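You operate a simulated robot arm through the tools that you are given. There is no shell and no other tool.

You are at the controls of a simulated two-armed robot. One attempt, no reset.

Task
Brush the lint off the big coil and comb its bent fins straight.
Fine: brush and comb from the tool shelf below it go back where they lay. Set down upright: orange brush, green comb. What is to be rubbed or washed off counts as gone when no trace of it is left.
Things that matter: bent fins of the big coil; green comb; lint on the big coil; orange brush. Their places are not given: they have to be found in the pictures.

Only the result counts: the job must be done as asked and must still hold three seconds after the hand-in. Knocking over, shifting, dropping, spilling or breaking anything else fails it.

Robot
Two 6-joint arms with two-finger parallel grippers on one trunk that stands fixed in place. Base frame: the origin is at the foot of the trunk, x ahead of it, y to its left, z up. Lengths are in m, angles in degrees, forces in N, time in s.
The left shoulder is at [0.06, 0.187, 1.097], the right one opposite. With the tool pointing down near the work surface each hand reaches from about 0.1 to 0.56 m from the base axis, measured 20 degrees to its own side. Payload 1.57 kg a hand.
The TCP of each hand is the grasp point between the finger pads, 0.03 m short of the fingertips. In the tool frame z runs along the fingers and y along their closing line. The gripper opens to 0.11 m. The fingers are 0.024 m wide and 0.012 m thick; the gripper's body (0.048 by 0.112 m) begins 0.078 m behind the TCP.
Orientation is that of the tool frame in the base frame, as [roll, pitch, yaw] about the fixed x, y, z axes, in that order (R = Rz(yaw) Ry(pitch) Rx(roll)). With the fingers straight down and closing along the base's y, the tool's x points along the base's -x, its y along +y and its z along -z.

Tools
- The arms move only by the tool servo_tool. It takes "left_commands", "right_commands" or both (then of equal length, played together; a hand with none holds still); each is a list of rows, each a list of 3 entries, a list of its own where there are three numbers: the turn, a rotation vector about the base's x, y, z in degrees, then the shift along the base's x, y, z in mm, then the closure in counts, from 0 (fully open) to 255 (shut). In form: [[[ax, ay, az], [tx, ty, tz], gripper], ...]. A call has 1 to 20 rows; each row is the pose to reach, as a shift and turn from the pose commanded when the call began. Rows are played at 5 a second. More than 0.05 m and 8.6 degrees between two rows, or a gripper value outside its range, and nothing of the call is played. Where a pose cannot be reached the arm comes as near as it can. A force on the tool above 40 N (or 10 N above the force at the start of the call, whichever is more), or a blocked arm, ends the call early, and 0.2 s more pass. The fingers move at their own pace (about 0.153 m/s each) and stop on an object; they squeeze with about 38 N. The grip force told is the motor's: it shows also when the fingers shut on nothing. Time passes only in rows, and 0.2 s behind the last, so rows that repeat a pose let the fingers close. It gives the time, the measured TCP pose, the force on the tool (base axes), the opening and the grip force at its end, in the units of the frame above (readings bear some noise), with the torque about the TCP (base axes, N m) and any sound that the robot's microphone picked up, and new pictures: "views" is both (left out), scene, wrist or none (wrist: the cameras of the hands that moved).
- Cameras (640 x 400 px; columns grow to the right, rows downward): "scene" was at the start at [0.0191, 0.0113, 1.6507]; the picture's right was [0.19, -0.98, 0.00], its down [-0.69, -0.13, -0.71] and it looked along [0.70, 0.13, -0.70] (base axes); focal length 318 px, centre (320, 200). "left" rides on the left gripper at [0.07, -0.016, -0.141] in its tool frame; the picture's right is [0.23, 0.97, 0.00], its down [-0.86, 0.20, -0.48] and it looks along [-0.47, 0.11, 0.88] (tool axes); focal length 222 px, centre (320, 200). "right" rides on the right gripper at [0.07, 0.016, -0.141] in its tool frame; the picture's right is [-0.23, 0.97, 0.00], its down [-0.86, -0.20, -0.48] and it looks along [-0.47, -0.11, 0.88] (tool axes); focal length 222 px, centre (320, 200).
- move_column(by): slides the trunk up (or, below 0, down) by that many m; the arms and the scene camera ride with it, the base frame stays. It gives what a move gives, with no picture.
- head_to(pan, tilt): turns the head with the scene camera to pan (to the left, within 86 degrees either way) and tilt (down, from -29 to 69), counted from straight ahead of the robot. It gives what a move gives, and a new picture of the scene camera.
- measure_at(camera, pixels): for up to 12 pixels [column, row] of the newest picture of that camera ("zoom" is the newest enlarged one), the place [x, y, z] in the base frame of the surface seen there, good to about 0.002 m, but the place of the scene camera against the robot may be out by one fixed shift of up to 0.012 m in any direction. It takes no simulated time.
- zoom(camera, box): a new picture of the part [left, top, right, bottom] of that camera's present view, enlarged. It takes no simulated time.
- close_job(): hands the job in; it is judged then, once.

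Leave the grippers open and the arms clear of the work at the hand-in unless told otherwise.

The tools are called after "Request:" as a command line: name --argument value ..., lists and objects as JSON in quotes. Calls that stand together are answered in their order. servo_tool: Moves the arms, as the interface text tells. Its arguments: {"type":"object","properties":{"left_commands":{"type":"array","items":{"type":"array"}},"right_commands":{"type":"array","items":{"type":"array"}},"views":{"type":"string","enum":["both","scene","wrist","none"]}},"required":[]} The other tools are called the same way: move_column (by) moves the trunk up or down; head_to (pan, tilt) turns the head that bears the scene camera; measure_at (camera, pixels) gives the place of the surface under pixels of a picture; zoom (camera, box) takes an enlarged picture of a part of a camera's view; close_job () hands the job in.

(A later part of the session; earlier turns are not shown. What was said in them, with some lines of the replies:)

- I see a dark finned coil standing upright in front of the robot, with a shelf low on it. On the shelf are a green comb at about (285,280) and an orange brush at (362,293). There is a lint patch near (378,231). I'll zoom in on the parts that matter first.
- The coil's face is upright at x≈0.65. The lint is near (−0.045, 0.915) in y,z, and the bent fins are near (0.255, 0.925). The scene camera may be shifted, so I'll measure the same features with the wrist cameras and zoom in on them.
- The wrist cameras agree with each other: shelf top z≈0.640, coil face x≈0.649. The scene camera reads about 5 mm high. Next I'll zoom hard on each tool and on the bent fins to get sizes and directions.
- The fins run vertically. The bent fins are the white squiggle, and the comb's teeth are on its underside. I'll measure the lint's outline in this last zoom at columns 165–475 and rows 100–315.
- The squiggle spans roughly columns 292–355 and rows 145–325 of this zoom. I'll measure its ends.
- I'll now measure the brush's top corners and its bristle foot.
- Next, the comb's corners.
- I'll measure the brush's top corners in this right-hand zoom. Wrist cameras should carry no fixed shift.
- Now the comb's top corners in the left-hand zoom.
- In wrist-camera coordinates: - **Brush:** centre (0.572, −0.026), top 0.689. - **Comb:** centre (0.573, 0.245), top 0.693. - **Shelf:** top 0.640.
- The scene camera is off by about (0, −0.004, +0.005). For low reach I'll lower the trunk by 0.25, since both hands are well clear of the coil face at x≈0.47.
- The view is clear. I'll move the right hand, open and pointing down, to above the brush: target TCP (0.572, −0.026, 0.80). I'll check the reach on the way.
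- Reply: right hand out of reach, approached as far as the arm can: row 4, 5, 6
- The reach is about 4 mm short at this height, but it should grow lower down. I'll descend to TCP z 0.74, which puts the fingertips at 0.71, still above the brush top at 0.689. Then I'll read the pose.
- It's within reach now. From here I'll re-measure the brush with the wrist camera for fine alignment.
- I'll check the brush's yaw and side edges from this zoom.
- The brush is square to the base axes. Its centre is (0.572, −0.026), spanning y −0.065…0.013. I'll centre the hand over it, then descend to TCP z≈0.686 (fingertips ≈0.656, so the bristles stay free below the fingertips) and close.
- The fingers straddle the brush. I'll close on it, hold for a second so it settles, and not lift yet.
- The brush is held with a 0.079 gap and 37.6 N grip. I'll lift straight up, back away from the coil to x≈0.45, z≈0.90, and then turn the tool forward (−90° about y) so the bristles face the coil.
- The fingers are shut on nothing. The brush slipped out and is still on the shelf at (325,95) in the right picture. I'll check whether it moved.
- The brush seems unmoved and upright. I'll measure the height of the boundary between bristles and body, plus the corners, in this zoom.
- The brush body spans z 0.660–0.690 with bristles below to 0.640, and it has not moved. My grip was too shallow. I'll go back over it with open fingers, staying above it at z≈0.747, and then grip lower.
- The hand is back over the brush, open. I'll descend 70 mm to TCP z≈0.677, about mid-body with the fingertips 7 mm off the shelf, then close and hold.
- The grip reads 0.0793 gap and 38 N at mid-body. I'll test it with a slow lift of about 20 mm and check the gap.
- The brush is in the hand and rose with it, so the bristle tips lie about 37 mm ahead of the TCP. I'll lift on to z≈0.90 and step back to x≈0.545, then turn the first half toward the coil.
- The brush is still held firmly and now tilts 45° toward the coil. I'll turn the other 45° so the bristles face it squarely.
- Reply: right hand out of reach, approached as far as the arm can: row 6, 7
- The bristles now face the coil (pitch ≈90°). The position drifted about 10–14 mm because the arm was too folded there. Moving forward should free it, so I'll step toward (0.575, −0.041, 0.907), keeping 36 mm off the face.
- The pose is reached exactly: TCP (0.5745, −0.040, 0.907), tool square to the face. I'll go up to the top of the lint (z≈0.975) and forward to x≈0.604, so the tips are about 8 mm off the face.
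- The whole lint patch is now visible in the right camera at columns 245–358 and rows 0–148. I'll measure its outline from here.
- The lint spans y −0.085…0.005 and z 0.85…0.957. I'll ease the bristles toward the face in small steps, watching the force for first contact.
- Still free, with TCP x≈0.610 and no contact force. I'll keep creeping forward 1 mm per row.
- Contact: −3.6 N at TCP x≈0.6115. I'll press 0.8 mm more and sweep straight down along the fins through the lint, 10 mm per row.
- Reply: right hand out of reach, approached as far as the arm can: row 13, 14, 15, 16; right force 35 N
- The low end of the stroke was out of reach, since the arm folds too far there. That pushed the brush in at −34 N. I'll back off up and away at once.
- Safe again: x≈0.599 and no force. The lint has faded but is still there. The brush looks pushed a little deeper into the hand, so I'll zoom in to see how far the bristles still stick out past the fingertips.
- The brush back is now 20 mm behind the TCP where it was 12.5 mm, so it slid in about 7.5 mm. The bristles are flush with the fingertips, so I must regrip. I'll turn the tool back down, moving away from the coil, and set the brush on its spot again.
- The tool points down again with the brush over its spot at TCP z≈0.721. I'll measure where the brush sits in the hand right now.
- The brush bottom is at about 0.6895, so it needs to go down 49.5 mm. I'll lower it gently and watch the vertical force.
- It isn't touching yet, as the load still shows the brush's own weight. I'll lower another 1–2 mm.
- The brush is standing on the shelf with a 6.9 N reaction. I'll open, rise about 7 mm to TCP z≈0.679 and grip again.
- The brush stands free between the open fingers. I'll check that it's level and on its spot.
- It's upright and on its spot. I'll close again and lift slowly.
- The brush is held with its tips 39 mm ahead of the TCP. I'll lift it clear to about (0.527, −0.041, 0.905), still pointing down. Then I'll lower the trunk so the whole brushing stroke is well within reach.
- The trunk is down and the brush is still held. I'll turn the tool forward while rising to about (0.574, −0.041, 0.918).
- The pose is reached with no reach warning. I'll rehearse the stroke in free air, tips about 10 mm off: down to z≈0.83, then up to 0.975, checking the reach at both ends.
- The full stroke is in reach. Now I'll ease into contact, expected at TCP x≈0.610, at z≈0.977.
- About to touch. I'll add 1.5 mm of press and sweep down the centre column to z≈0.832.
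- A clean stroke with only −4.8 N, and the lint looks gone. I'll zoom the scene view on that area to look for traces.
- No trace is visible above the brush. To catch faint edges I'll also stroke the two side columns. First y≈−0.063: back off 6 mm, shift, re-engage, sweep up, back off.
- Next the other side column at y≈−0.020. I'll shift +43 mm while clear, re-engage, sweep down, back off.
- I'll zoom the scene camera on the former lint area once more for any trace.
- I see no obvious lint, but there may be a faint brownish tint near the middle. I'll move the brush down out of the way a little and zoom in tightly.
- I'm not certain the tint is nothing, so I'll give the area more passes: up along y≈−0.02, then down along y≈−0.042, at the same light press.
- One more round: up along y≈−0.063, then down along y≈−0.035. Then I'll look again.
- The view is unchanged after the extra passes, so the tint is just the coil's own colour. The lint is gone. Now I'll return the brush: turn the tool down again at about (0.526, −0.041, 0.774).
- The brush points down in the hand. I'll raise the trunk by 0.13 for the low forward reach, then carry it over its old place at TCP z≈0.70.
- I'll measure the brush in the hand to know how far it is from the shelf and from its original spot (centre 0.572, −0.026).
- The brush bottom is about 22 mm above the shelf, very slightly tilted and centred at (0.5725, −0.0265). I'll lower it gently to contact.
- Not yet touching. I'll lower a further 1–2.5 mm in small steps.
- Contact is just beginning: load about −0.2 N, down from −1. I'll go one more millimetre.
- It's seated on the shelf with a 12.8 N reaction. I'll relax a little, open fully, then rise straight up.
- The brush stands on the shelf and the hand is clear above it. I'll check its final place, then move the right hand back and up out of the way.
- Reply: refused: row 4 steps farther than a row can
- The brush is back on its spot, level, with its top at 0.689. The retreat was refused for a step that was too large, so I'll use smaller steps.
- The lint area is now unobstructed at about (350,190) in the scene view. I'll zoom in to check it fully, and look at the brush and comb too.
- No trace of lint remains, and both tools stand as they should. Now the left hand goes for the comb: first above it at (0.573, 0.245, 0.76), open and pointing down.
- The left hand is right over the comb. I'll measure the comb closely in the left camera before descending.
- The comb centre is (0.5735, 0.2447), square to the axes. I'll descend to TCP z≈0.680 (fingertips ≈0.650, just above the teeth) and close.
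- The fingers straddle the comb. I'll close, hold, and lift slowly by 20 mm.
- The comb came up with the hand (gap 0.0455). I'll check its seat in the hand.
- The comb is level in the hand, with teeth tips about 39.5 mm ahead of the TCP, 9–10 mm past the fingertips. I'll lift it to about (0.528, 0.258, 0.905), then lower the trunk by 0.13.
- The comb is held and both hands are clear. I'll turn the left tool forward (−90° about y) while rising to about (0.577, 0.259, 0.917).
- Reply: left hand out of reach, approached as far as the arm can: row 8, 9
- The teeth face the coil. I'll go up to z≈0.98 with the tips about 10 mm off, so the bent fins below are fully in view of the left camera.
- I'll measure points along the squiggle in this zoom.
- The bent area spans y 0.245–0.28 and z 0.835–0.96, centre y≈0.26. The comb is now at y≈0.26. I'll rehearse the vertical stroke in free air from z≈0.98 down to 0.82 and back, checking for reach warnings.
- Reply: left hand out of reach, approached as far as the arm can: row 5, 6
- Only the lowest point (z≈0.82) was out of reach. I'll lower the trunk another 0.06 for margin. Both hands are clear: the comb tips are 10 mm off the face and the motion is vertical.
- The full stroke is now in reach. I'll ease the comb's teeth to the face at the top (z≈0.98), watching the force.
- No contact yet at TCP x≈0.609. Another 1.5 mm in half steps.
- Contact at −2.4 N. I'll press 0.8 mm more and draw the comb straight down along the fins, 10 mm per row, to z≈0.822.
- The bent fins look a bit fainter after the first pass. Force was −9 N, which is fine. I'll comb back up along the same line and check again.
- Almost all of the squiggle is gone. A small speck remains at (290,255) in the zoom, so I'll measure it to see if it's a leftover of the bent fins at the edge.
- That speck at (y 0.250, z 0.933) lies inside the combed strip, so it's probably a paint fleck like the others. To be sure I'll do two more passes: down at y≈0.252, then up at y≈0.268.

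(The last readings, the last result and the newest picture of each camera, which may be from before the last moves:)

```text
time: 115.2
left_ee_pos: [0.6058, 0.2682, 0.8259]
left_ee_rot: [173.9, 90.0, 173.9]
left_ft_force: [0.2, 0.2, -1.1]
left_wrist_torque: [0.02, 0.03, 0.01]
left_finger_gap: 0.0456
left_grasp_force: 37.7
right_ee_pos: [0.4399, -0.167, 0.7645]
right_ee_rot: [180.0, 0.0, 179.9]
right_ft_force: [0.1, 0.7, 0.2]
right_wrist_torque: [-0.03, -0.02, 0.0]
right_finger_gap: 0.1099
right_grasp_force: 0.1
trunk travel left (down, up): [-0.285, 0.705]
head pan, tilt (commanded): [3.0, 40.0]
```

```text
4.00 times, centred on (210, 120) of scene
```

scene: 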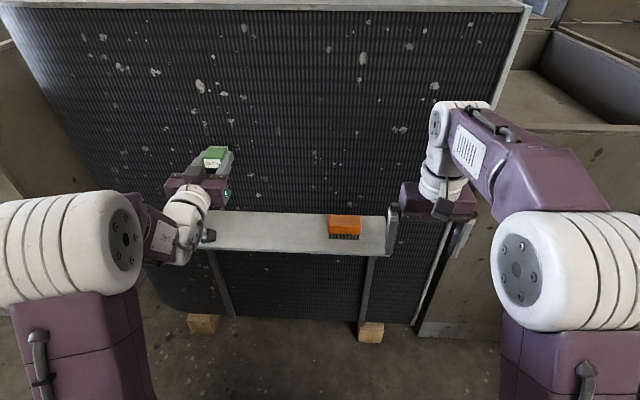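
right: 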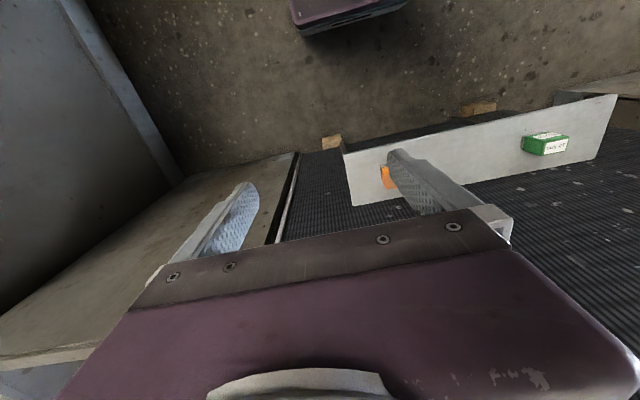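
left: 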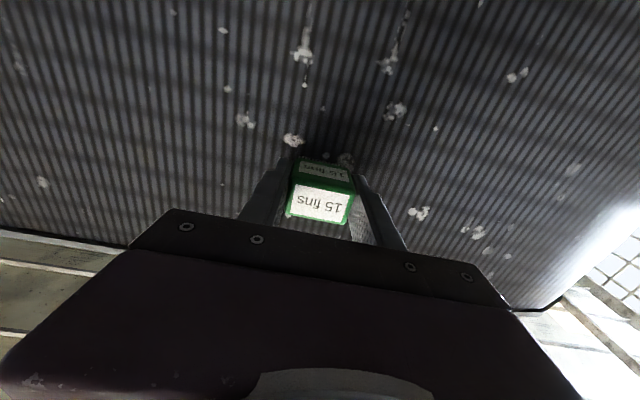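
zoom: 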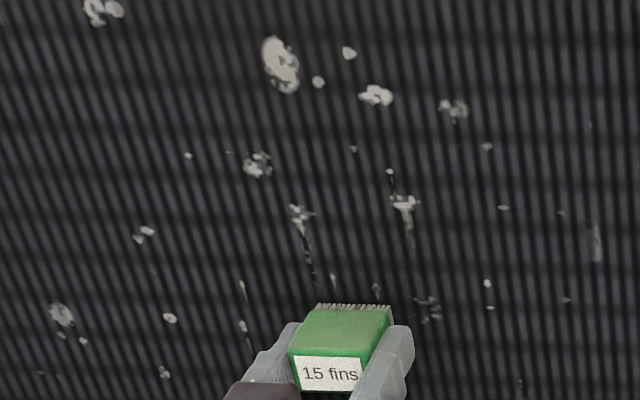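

The squiggle is gone. A few tiny flecks remain, at (353,150), (333,280) and (377,290) in the zoom. I'll do the up pass at y≈0.268 and see whether any of them change.

Request:
servo_tool --left_commands '[[[0, 0, 0], [4, 0, 0], 255], [[0, 0, 0], [5.7, 0, 0], 255], [[0, 0, 0], [5.7, 0, 12], 255], [[0, 0, 0], [5.7, 0, 24], 255], [[0, 0, 0], [5.7, 0, 36], 255], [[0, 0, 0], [5.7, 0, 48], 255], [[0, 0, 0], [5.7, 0, 60], 255], [[0, 0, 0], [5.7, 0, 72], 255], [[0, 0, 0], [5.7, 0, 84], 255], [[0, 0, 0], [5.7, 0, 96], 255], [[0, 0, 0], [5.7, 0, 108], 255], [[0, 0, 0], [5.7, 0, 120], 255], [[0, 0, 0], [5.7, 0, 132], 255], [[0, 0, 0], [5.7, 0, 144], 255], [[0, 0, 0], [5.7, 0, 156], 255], [[0, 0, 0], [-6, 0, 156], 255], [[0, 0, 0], [-6, 0, 156], 255]]' --views "both"

Request:
zoom --camera "left" --box '[250, 0, 420, 170]'

Request:
zoom --camera "scene" --box '[180, 70, 260, 170]'

```text
time: 118.8
left_ee_pos: [0.5999, 0.2667, 0.981]
left_ee_rot: [2.3, 90.0, 2.3]
left_ft_force: [-0.1, 0.6, -0.3]
left_wrist_torque: [-0.01, 0.03, -0.02]
left_finger_gap: 0.0451
left_grasp_force: 38.0
right_ee_pos: [0.441, -0.1666, 0.7638]
right_ee_rot: [-180.0, 0.0, -180.0]
right_ft_force: [-0.7, 0.7, 0.3]
right_wrist_torque: [0.0, 0.03, -0.02]
right_finger_gap: 0.1097
right_grasp_force: 0.2
trunk travel left (down, up): [-0.285, 0.705]
head pan, tilt (commanded): [3.0, 40.0]
```

scene: 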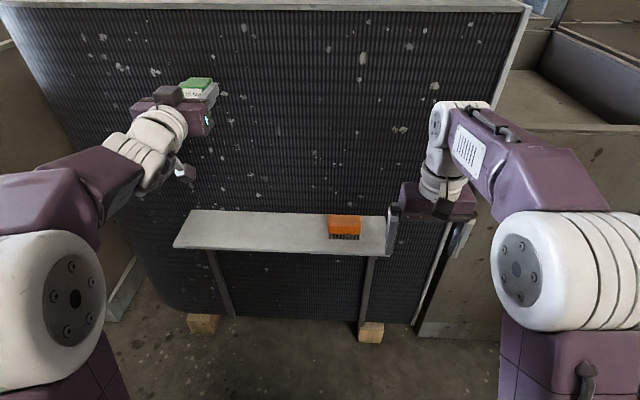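
left: 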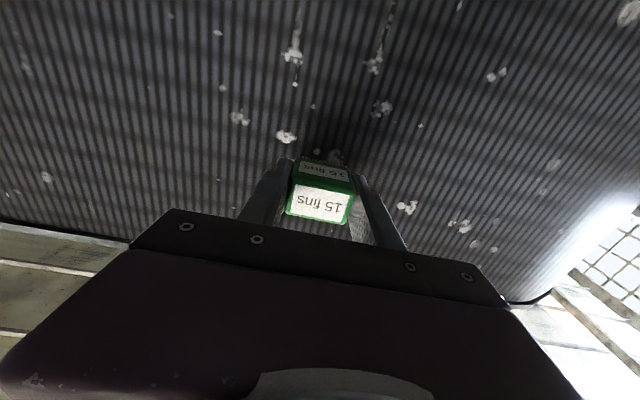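

```text
2.35 times, centred on (335, 85) of left
```

zoom: 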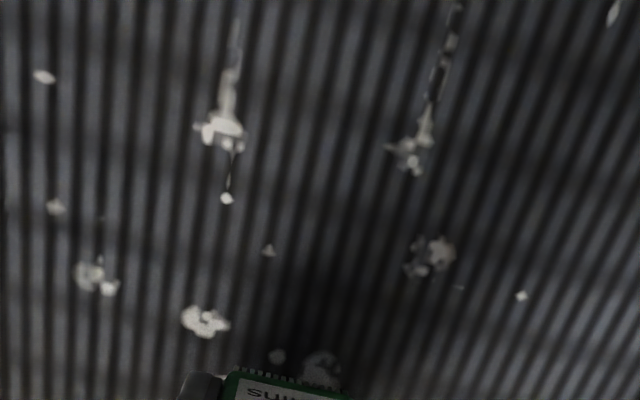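

```text
4.00 times, centred on (220, 120) of scene
```

zoom: 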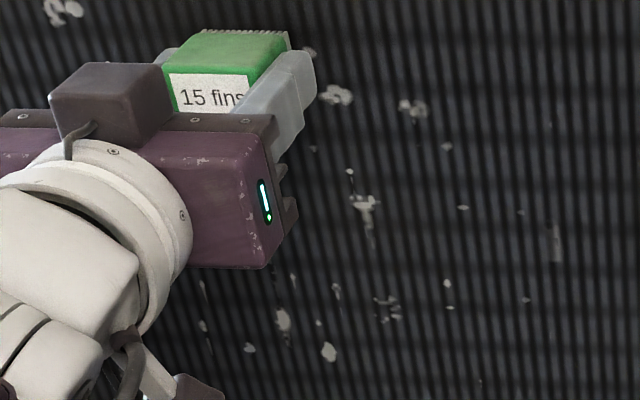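

The remaining flecks didn't change with combing and match paint flecks elsewhere, so the fins are straight. Now I'll return the comb: step back from the face, drop to z≈0.857, and raise the trunk by 0.06.

Request:
servo_tool --left_commands '[[[0, 0, 0], [-12, 0, 0], 255], [[0, 0, 0], [-22, -4, -30], 255], [[0, 0, 0], [-22, -8, -65], 255], [[0, 0, 0], [-22, -8, -100], 255], [[0, 0, 0], [-22, -8, -126], 255], [[0, 0, 0], [-22, -8, -126], 255]]' --views "scene"

Request:
move_column --by 0.06

Request:
zoom --camera "scene" --box '[170, 70, 270, 170]'

```text
time: 120.2
left_ee_pos: [0.5766, 0.2597, 0.8557]
left_ee_rot: [-179.2, 90.0, -179.2]
left_ft_force: [-0.8, -0.2, -0.7]
left_wrist_torque: [-0.03, -0.01, -0.01]
left_finger_gap: 0.0459
left_grasp_force: 37.8
right_ee_pos: [0.4413, -0.1674, 0.7653]
right_ee_rot: [-179.9, -0.1, -180.0]
right_ft_force: [0.3, -0.2, -0.1]
right_wrist_torque: [0.01, 0.0, -0.02]
right_finger_gap: 0.1099
right_grasp_force: 0.0
trunk travel left (down, up): [-0.285, 0.705]
head pan, tilt (commanded): [3.0, 40.0]
```

scene: 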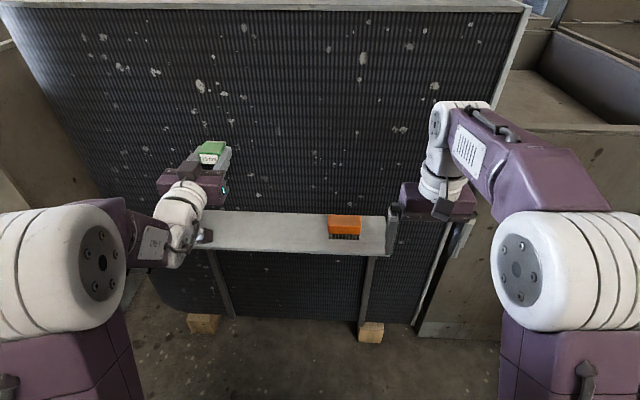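

```text
time: 121.2
left_ee_pos: [0.576, 0.2589, 0.9151]
left_ee_rot: [-171.7, 90.0, -171.7]
left_ft_force: [-0.4, 0.0, -0.6]
left_wrist_torque: [0.01, 0.02, -0.01]
left_finger_gap: 0.0454
left_grasp_force: 38.4
right_ee_pos: [0.4404, -0.167, 0.8248]
right_ee_rot: [-180.0, -0.1, 180.0]
right_ft_force: [-0.1, 0.1, 1.2]
right_wrist_torque: [-0.01, 0.0, -0.02]
right_finger_gap: 0.1102
right_grasp_force: 0.2
trunk travel left (down, up): [-0.345, 0.645]
head pan, tilt (commanded): [3.0, 40.0]
```

```text
4.00 times, centred on (220, 120) of scene
```

zoom: 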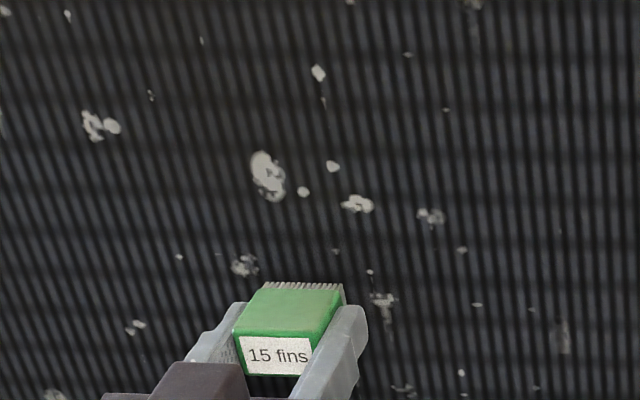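

The hand is at (0.576, 0.259, 0.915), clear of the face. I'll turn the tool back down, retreating and descending to about (0.529, 0.259, 0.773).

Request:
servo_tool --left_commands '[[[0, 7.5, 0], [-8, 0, -12], 255], [[0, 15, 0], [-16, 0, -24], 255], [[0, 22.5, 0], [-24, 0, -36], 255], [[0, 30, 0], [-32, 0, -48], 255], [[0, 37.5, 0], [-40, 0, -60], 255], [[0, 45, 0], [-48, 0, -72], 255], [[0, 52.5, 0], [-48, 0, -84], 255], [[0, 60, 0], [-48, 0, -96], 255], [[0, 67.5, 0], [-48, 0, -108], 255], [[0, 75, 0], [-48, 0, -120], 255], [[0, 82.5, 0], [-48, 0, -132], 255], [[0, 90, 0], [-48, 0, -144], 255], [[0, 90, 0], [-48, 0, -144], 255]]' --views "both"

```text
time: 124.0
left_ee_pos: [0.5301, 0.2589, 0.7725]
left_ee_rot: [180.0, -0.1, -180.0]
left_ft_force: [0.5, -0.6, -1.4]
left_wrist_torque: [0.0, 0.02, 0.05]
left_finger_gap: 0.0452
left_grasp_force: 37.6
left hand out of reach, approached as far as the arm can: row 5
right_ee_pos: [0.4393, -0.1673, 0.8248]
right_ee_rot: [-180.0, 0.0, 180.0]
right_ft_force: [-0.6, 0.4, 0.4]
right_wrist_torque: [0.01, -0.02, -0.01]
right_finger_gap: 0.1099
right_grasp_force: 0.1
trunk travel left (down, up): [-0.345, 0.645]
head pan, tilt (commanded): [3.0, 40.0]
```

scene: 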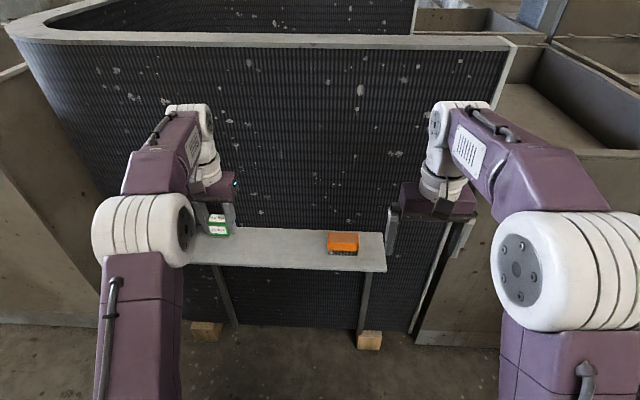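
left: 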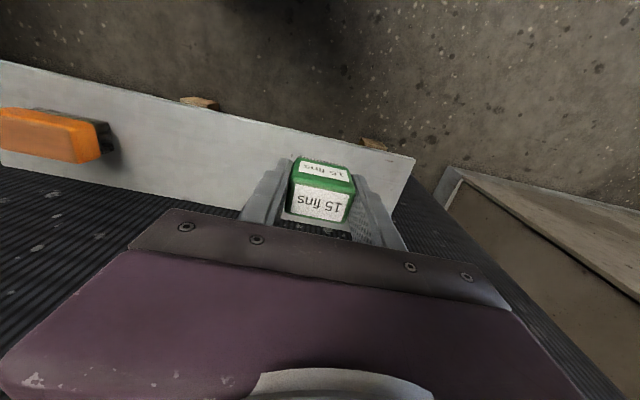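

The comb points down in the hand. I'll raise the trunk by 0.13 and carry the comb over its original spot at TCP z≈0.707.

Request:
move_column --by 0.13

Request:
servo_tool --left_commands '[[[0, 0, 0], [0, 0, -25], 255], [[0, 0, 0], [5, -2, -55], 255], [[0, 0, 0], [15, -5, -85], 255], [[0, 0, 0], [26, -8, -115], 255], [[0, 0, 0], [36, -11, -145], 255], [[0, 0, 0], [42, -13, -170], 255], [[0, 0, 0], [44, -14, -187], 255], [[0, 0, 0], [44, -14, -195], 255], [[0, 0, 0], [44, -14, -195], 255]]' --views "both"

```text
time: 125.6
left_ee_pos: [0.5295, 0.2591, 0.9027]
left_ee_rot: [179.9, 0.0, -180.0]
left_ft_force: [-0.5, 0.2, -0.9]
left_wrist_torque: [-0.02, 0.0, -0.03]
left_finger_gap: 0.0456
left_grasp_force: 38.2
right_ee_pos: [0.4403, -0.1669, 0.9554]
right_ee_rot: [180.0, 0.0, -180.0]
right_ft_force: [0.4, -0.2, 0.0]
right_wrist_torque: [0.02, 0.02, 0.01]
right_finger_gap: 0.1098
right_grasp_force: 0.1
trunk travel left (down, up): [-0.475, 0.515]
head pan, tilt (commanded): [3.0, 40.0]
```

```text
time: 127.6
left_ee_pos: [0.5748, 0.2474, 0.7075]
left_ee_rot: [180.0, 0.0, 180.0]
left_ft_force: [0.7, 0.2, -1.2]
left_wrist_torque: [-0.01, 0.0, -0.02]
left_finger_gap: 0.0452
left_grasp_force: 37.6
right_ee_pos: [0.4411, -0.1672, 0.955]
right_ee_rot: [180.0, 0.0, -179.9]
right_ft_force: [0.2, -0.9, -0.1]
right_wrist_torque: [0.0, -0.01, 0.01]
right_finger_gap: 0.1098
right_grasp_force: 0.1
trunk travel left (down, up): [-0.475, 0.515]
head pan, tilt (commanded): [3.0, 40.0]
```

scene: 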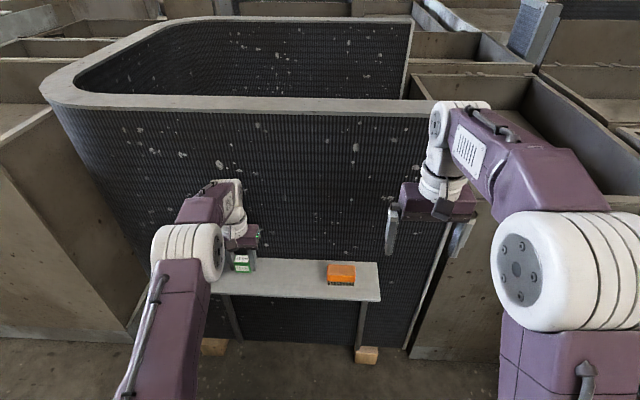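
left: 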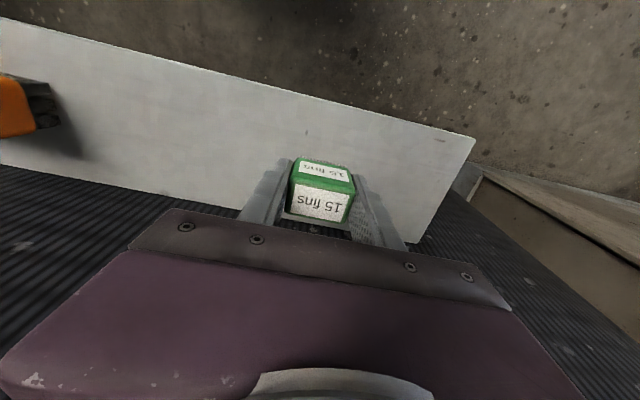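

I'll measure the comb's place in the hand before setting it down.

Request:
measure_at --camera "left" --pixels '[[296, 188], [350, 196], [292, 212], [345, 220], [320, 203], [300, 165], [349, 178]]'

```text
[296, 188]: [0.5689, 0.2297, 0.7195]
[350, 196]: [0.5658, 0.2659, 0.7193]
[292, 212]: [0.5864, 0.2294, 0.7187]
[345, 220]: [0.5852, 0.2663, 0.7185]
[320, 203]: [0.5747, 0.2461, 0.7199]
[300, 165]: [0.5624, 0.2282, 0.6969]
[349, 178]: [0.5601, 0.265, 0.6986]
```

The comb's top is at 0.7195, so it needs about 26 mm down to sit with its top at 0.693, plus about −1 mm in x and y. I'll lower it gently.

Request:
servo_tool --left_commands '[[[0, 0, 0], [-1, -1.2, -10], 255], [[0, 0, 0], [-1, -1.2, -18], 255], [[0, 0, 0], [-1, -1.2, -23], 255], [[0, 0, 0], [-1, -1.2, -25], 255], [[0, 0, 0], [-1, -1.2, -25.8], 255], [[0, 0, 0], [-1, -1.2, -25.8], 255]]' --views "none"

```text
time: 129.0
left_ee_pos: [0.573, 0.2447, 0.6813]
left_ee_rot: [180.0, -0.1, -180.0]
left_ft_force: [0.6, 0.8, -0.1]
left_wrist_torque: [-0.05, -0.01, 0.0]
left_finger_gap: 0.0454
left_grasp_force: 38.2
right_ee_pos: [0.4395, -0.1665, 0.9545]
right_ee_rot: [180.0, 0.0, -180.0]
right_ft_force: [-0.6, 0.1, 0.1]
right_wrist_torque: [0.04, -0.03, 0.02]
right_finger_gap: 0.11
right_grasp_force: 0.1
trunk travel left (down, up): [-0.475, 0.515]
head pan, tilt (commanded): [3.0, 40.0]
```

Nearly touching. I'll go a last millimetre or so in small steps.

Request:
servo_tool --left_commands '[[[0, 0, 0], [0, 0, -0.6], 255], [[0, 0, 0], [0, 0, -1.2], 255], [[0, 0, 0], [0, 0, -1.2], 255]]' --views "none"

```text
time: 129.8
left_ee_pos: [0.5721, 0.2448, 0.6806]
left_ee_rot: [179.9, 0.1, 180.0]
left_ft_force: [-0.2, 0.7, 1.7]
left_wrist_torque: [0.0, -0.04, 0.0]
left_finger_gap: 0.0453
left_grasp_force: 37.8
right_ee_pos: [0.4406, -0.1666, 0.9553]
right_ee_rot: [-180.0, 0.0, 180.0]
right_ft_force: [-0.1, 0.0, 0.3]
right_wrist_torque: [-0.05, 0.02, 0.0]
right_finger_gap: 0.1098
right_grasp_force: 0.0
trunk travel left (down, up): [-0.475, 0.515]
head pan, tilt (commanded): [3.0, 40.0]
```

The comb rests on the shelf (load has turned from −1 to +1.7 N). I'll open, pause, then rise straight up.

Request:
servo_tool --left_commands '[[[0, 0, 0], [0, 0, -0.3], 255], [[0, 0, 0], [0, 0, -0.3], 120], [[0, 0, 0], [0, 0, -0.3], 60], [[0, 0, 0], [0, 0, -0.3], 0], [[0, 0, 0], [0, 0, -0.3], 0], [[0, 0, 0], [0, 0, 15], 0], [[0, 0, 0], [0, 0, 35], 0], [[0, 0, 0], [0, 0, 60], 0], [[0, 0, 0], [0, 0, 80], 0], [[0, 0, 0], [0, 0, 80], 0]]' --views "both"

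Request:
zoom --camera "left" --box '[280, 120, 360, 190]'

```text
time: 132.0
left_ee_pos: [0.5707, 0.2454, 0.7597]
left_ee_rot: [-180.0, 0.0, -180.0]
left_ft_force: [-0.1, 0.4, -0.6]
left_wrist_torque: [0.0, 0.0, -0.01]
left_finger_gap: 0.1102
left_grasp_force: 0.0
right_ee_pos: [0.4408, -0.1674, 0.9539]
right_ee_rot: [-180.0, 0.0, -179.9]
right_ft_force: [0.2, 0.3, 0.2]
right_wrist_torque: [0.01, 0.01, -0.03]
right_finger_gap: 0.11
right_grasp_force: 0.0
trunk travel left (down, up): [-0.475, 0.515]
head pan, tilt (commanded): [3.0, 40.0]
```

scene: 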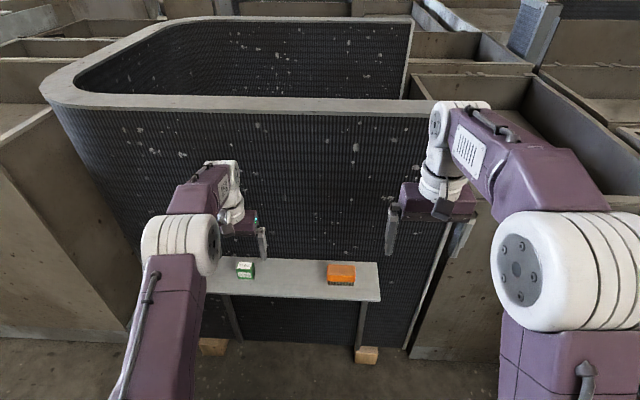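
left: 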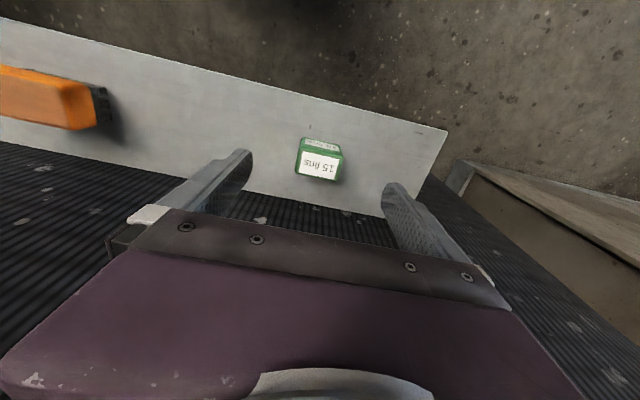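

```text
5.71 times, centred on (320, 155) of left
```

zoom: 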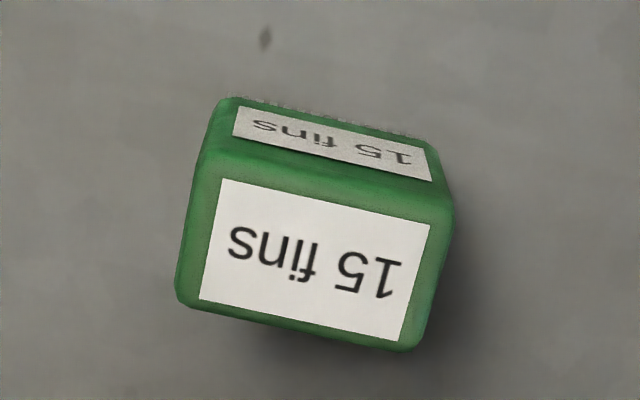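

The comb stands upright, with almost the same offset from the shelf scratch as before. I'll retreat the left hand up and back to its starting area, then take a final look.

Request:
measure_at --camera "zoom" --pixels '[[215, 180], [440, 225], [190, 295], [410, 340], [315, 255]]'

Request:
servo_tool --left_commands '[[[0, 0, 0], [0, 0, 30], 0], [[0, 0, 0], [-22, 15, 60], 0], [[0, 0, 0], [-44, 33, 90], 0], [[0, 0, 0], [-66, 51, 120], 0], [[0, 0, 0], [-88, 69, 150], 0], [[0, 0, 0], [-110, 87, 175], 0], [[0, 0, 0], [-132, 107, 185], 0], [[0, 0, 0], [-132, 107, 185], 0]]' --views "both"

Request:
zoom --camera "scene" --box '[180, 140, 300, 240]'

Request:
zoom --camera "scene" --box '[190, 240, 400, 320]'

```text
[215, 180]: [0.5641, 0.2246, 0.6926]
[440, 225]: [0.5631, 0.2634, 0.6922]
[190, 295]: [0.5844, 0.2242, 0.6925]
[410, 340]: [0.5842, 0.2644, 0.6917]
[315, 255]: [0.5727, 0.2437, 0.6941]
```

```text
time: 133.8
left_ee_pos: [0.4413, 0.3536, 0.9448]
left_ee_rot: [180.0, -0.1, -180.0]
left_ft_force: [-0.4, 0.2, -0.1]
left_wrist_torque: [0.0, -0.01, 0.02]
left_finger_gap: 0.1098
left_grasp_force: 0.0
right_ee_pos: [0.4414, -0.1663, 0.9548]
right_ee_rot: [180.0, 0.0, 180.0]
right_ft_force: [0.3, -0.4, 0.2]
right_wrist_torque: [-0.04, 0.0, 0.0]
right_finger_gap: 0.1099
right_grasp_force: 0.1
trunk travel left (down, up): [-0.475, 0.515]
head pan, tilt (commanded): [3.0, 40.0]
```

scene: 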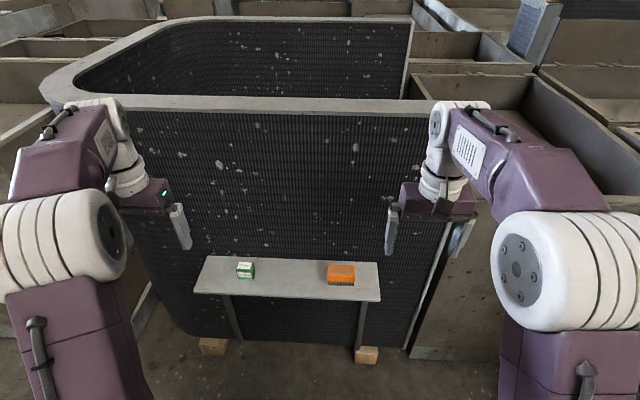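
left: 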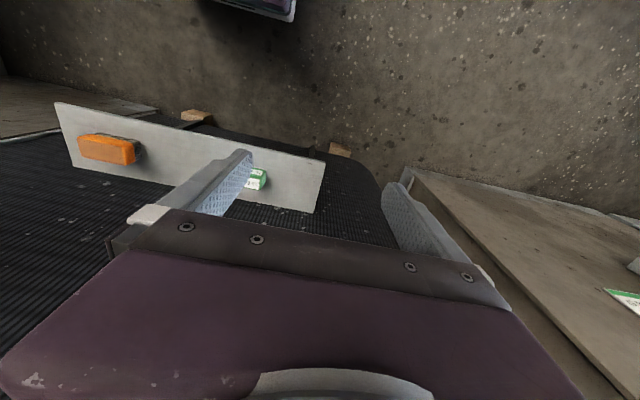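

```text
4.00 times, centred on (240, 190) of scene
```

zoom: 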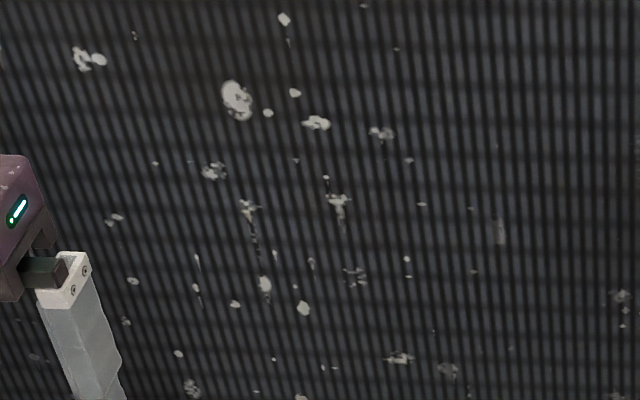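

```text
3.05 times, centred on (295, 280) of scene
```

zoom: 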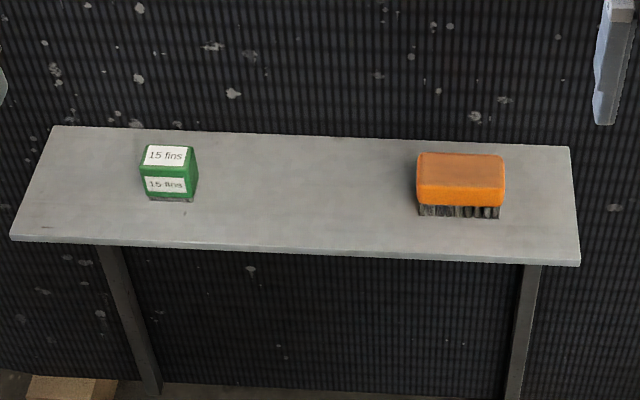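

Both tools are back in place: comb centre ≈(0.574, 0.244), brush ≈(0.572, −0.026). For a last check I'll zoom tightly on the combed strip and the brushed patch.

Request:
zoom --camera "scene" --box '[220, 165, 270, 215]'

Request:
zoom --camera "scene" --box '[320, 160, 385, 225]'

```text
8.00 times, centred on (245, 190) of scene
```

zoom: 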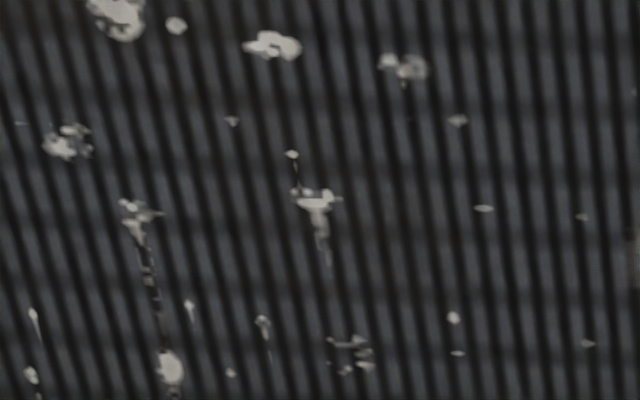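

```text
6.15 times, centred on (352, 192) of scene
```

zoom: 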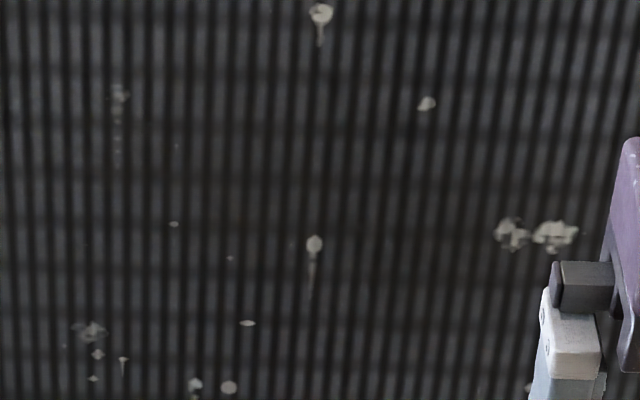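

Only fixed paint flecks remain on the fins. The lint is gone, the fins run straight, both tools stand upright in their places, and both grippers are open and clear. I'm handing the job in.

Request:
close_job

```text
The job is handed in.
```

The big coil is brushed and combed, and I've handed the job in. I haven't been told how it was judged.

- **Lint:** gone. Close-up views show no trace, only the pale flecks that are also all over the rest of the coil.
- **Bent fins:** the bent patch no longer shows after four comb strokes along the fins. A few tiny flecks remain there. They didn't change with combing, so I took them for part of the coil's surface.
- **Orange brush and green comb:** both back upright on the shelf, within about 1–2 mm of where they lay.
- **Arms:** both grippers are open and clear of the work.

Two things went wrong with the brush along the way. My first grip was too shallow, so the brush stayed on the shelf when I lifted. Later, one stroke ran past the arm's reach and pressed the brush against the coil at about 34 N, pushing it back in the gripper. I backed off, gripped it again and finished with light pressure. I saw no damage to the coil, and nothing else was knocked or moved.
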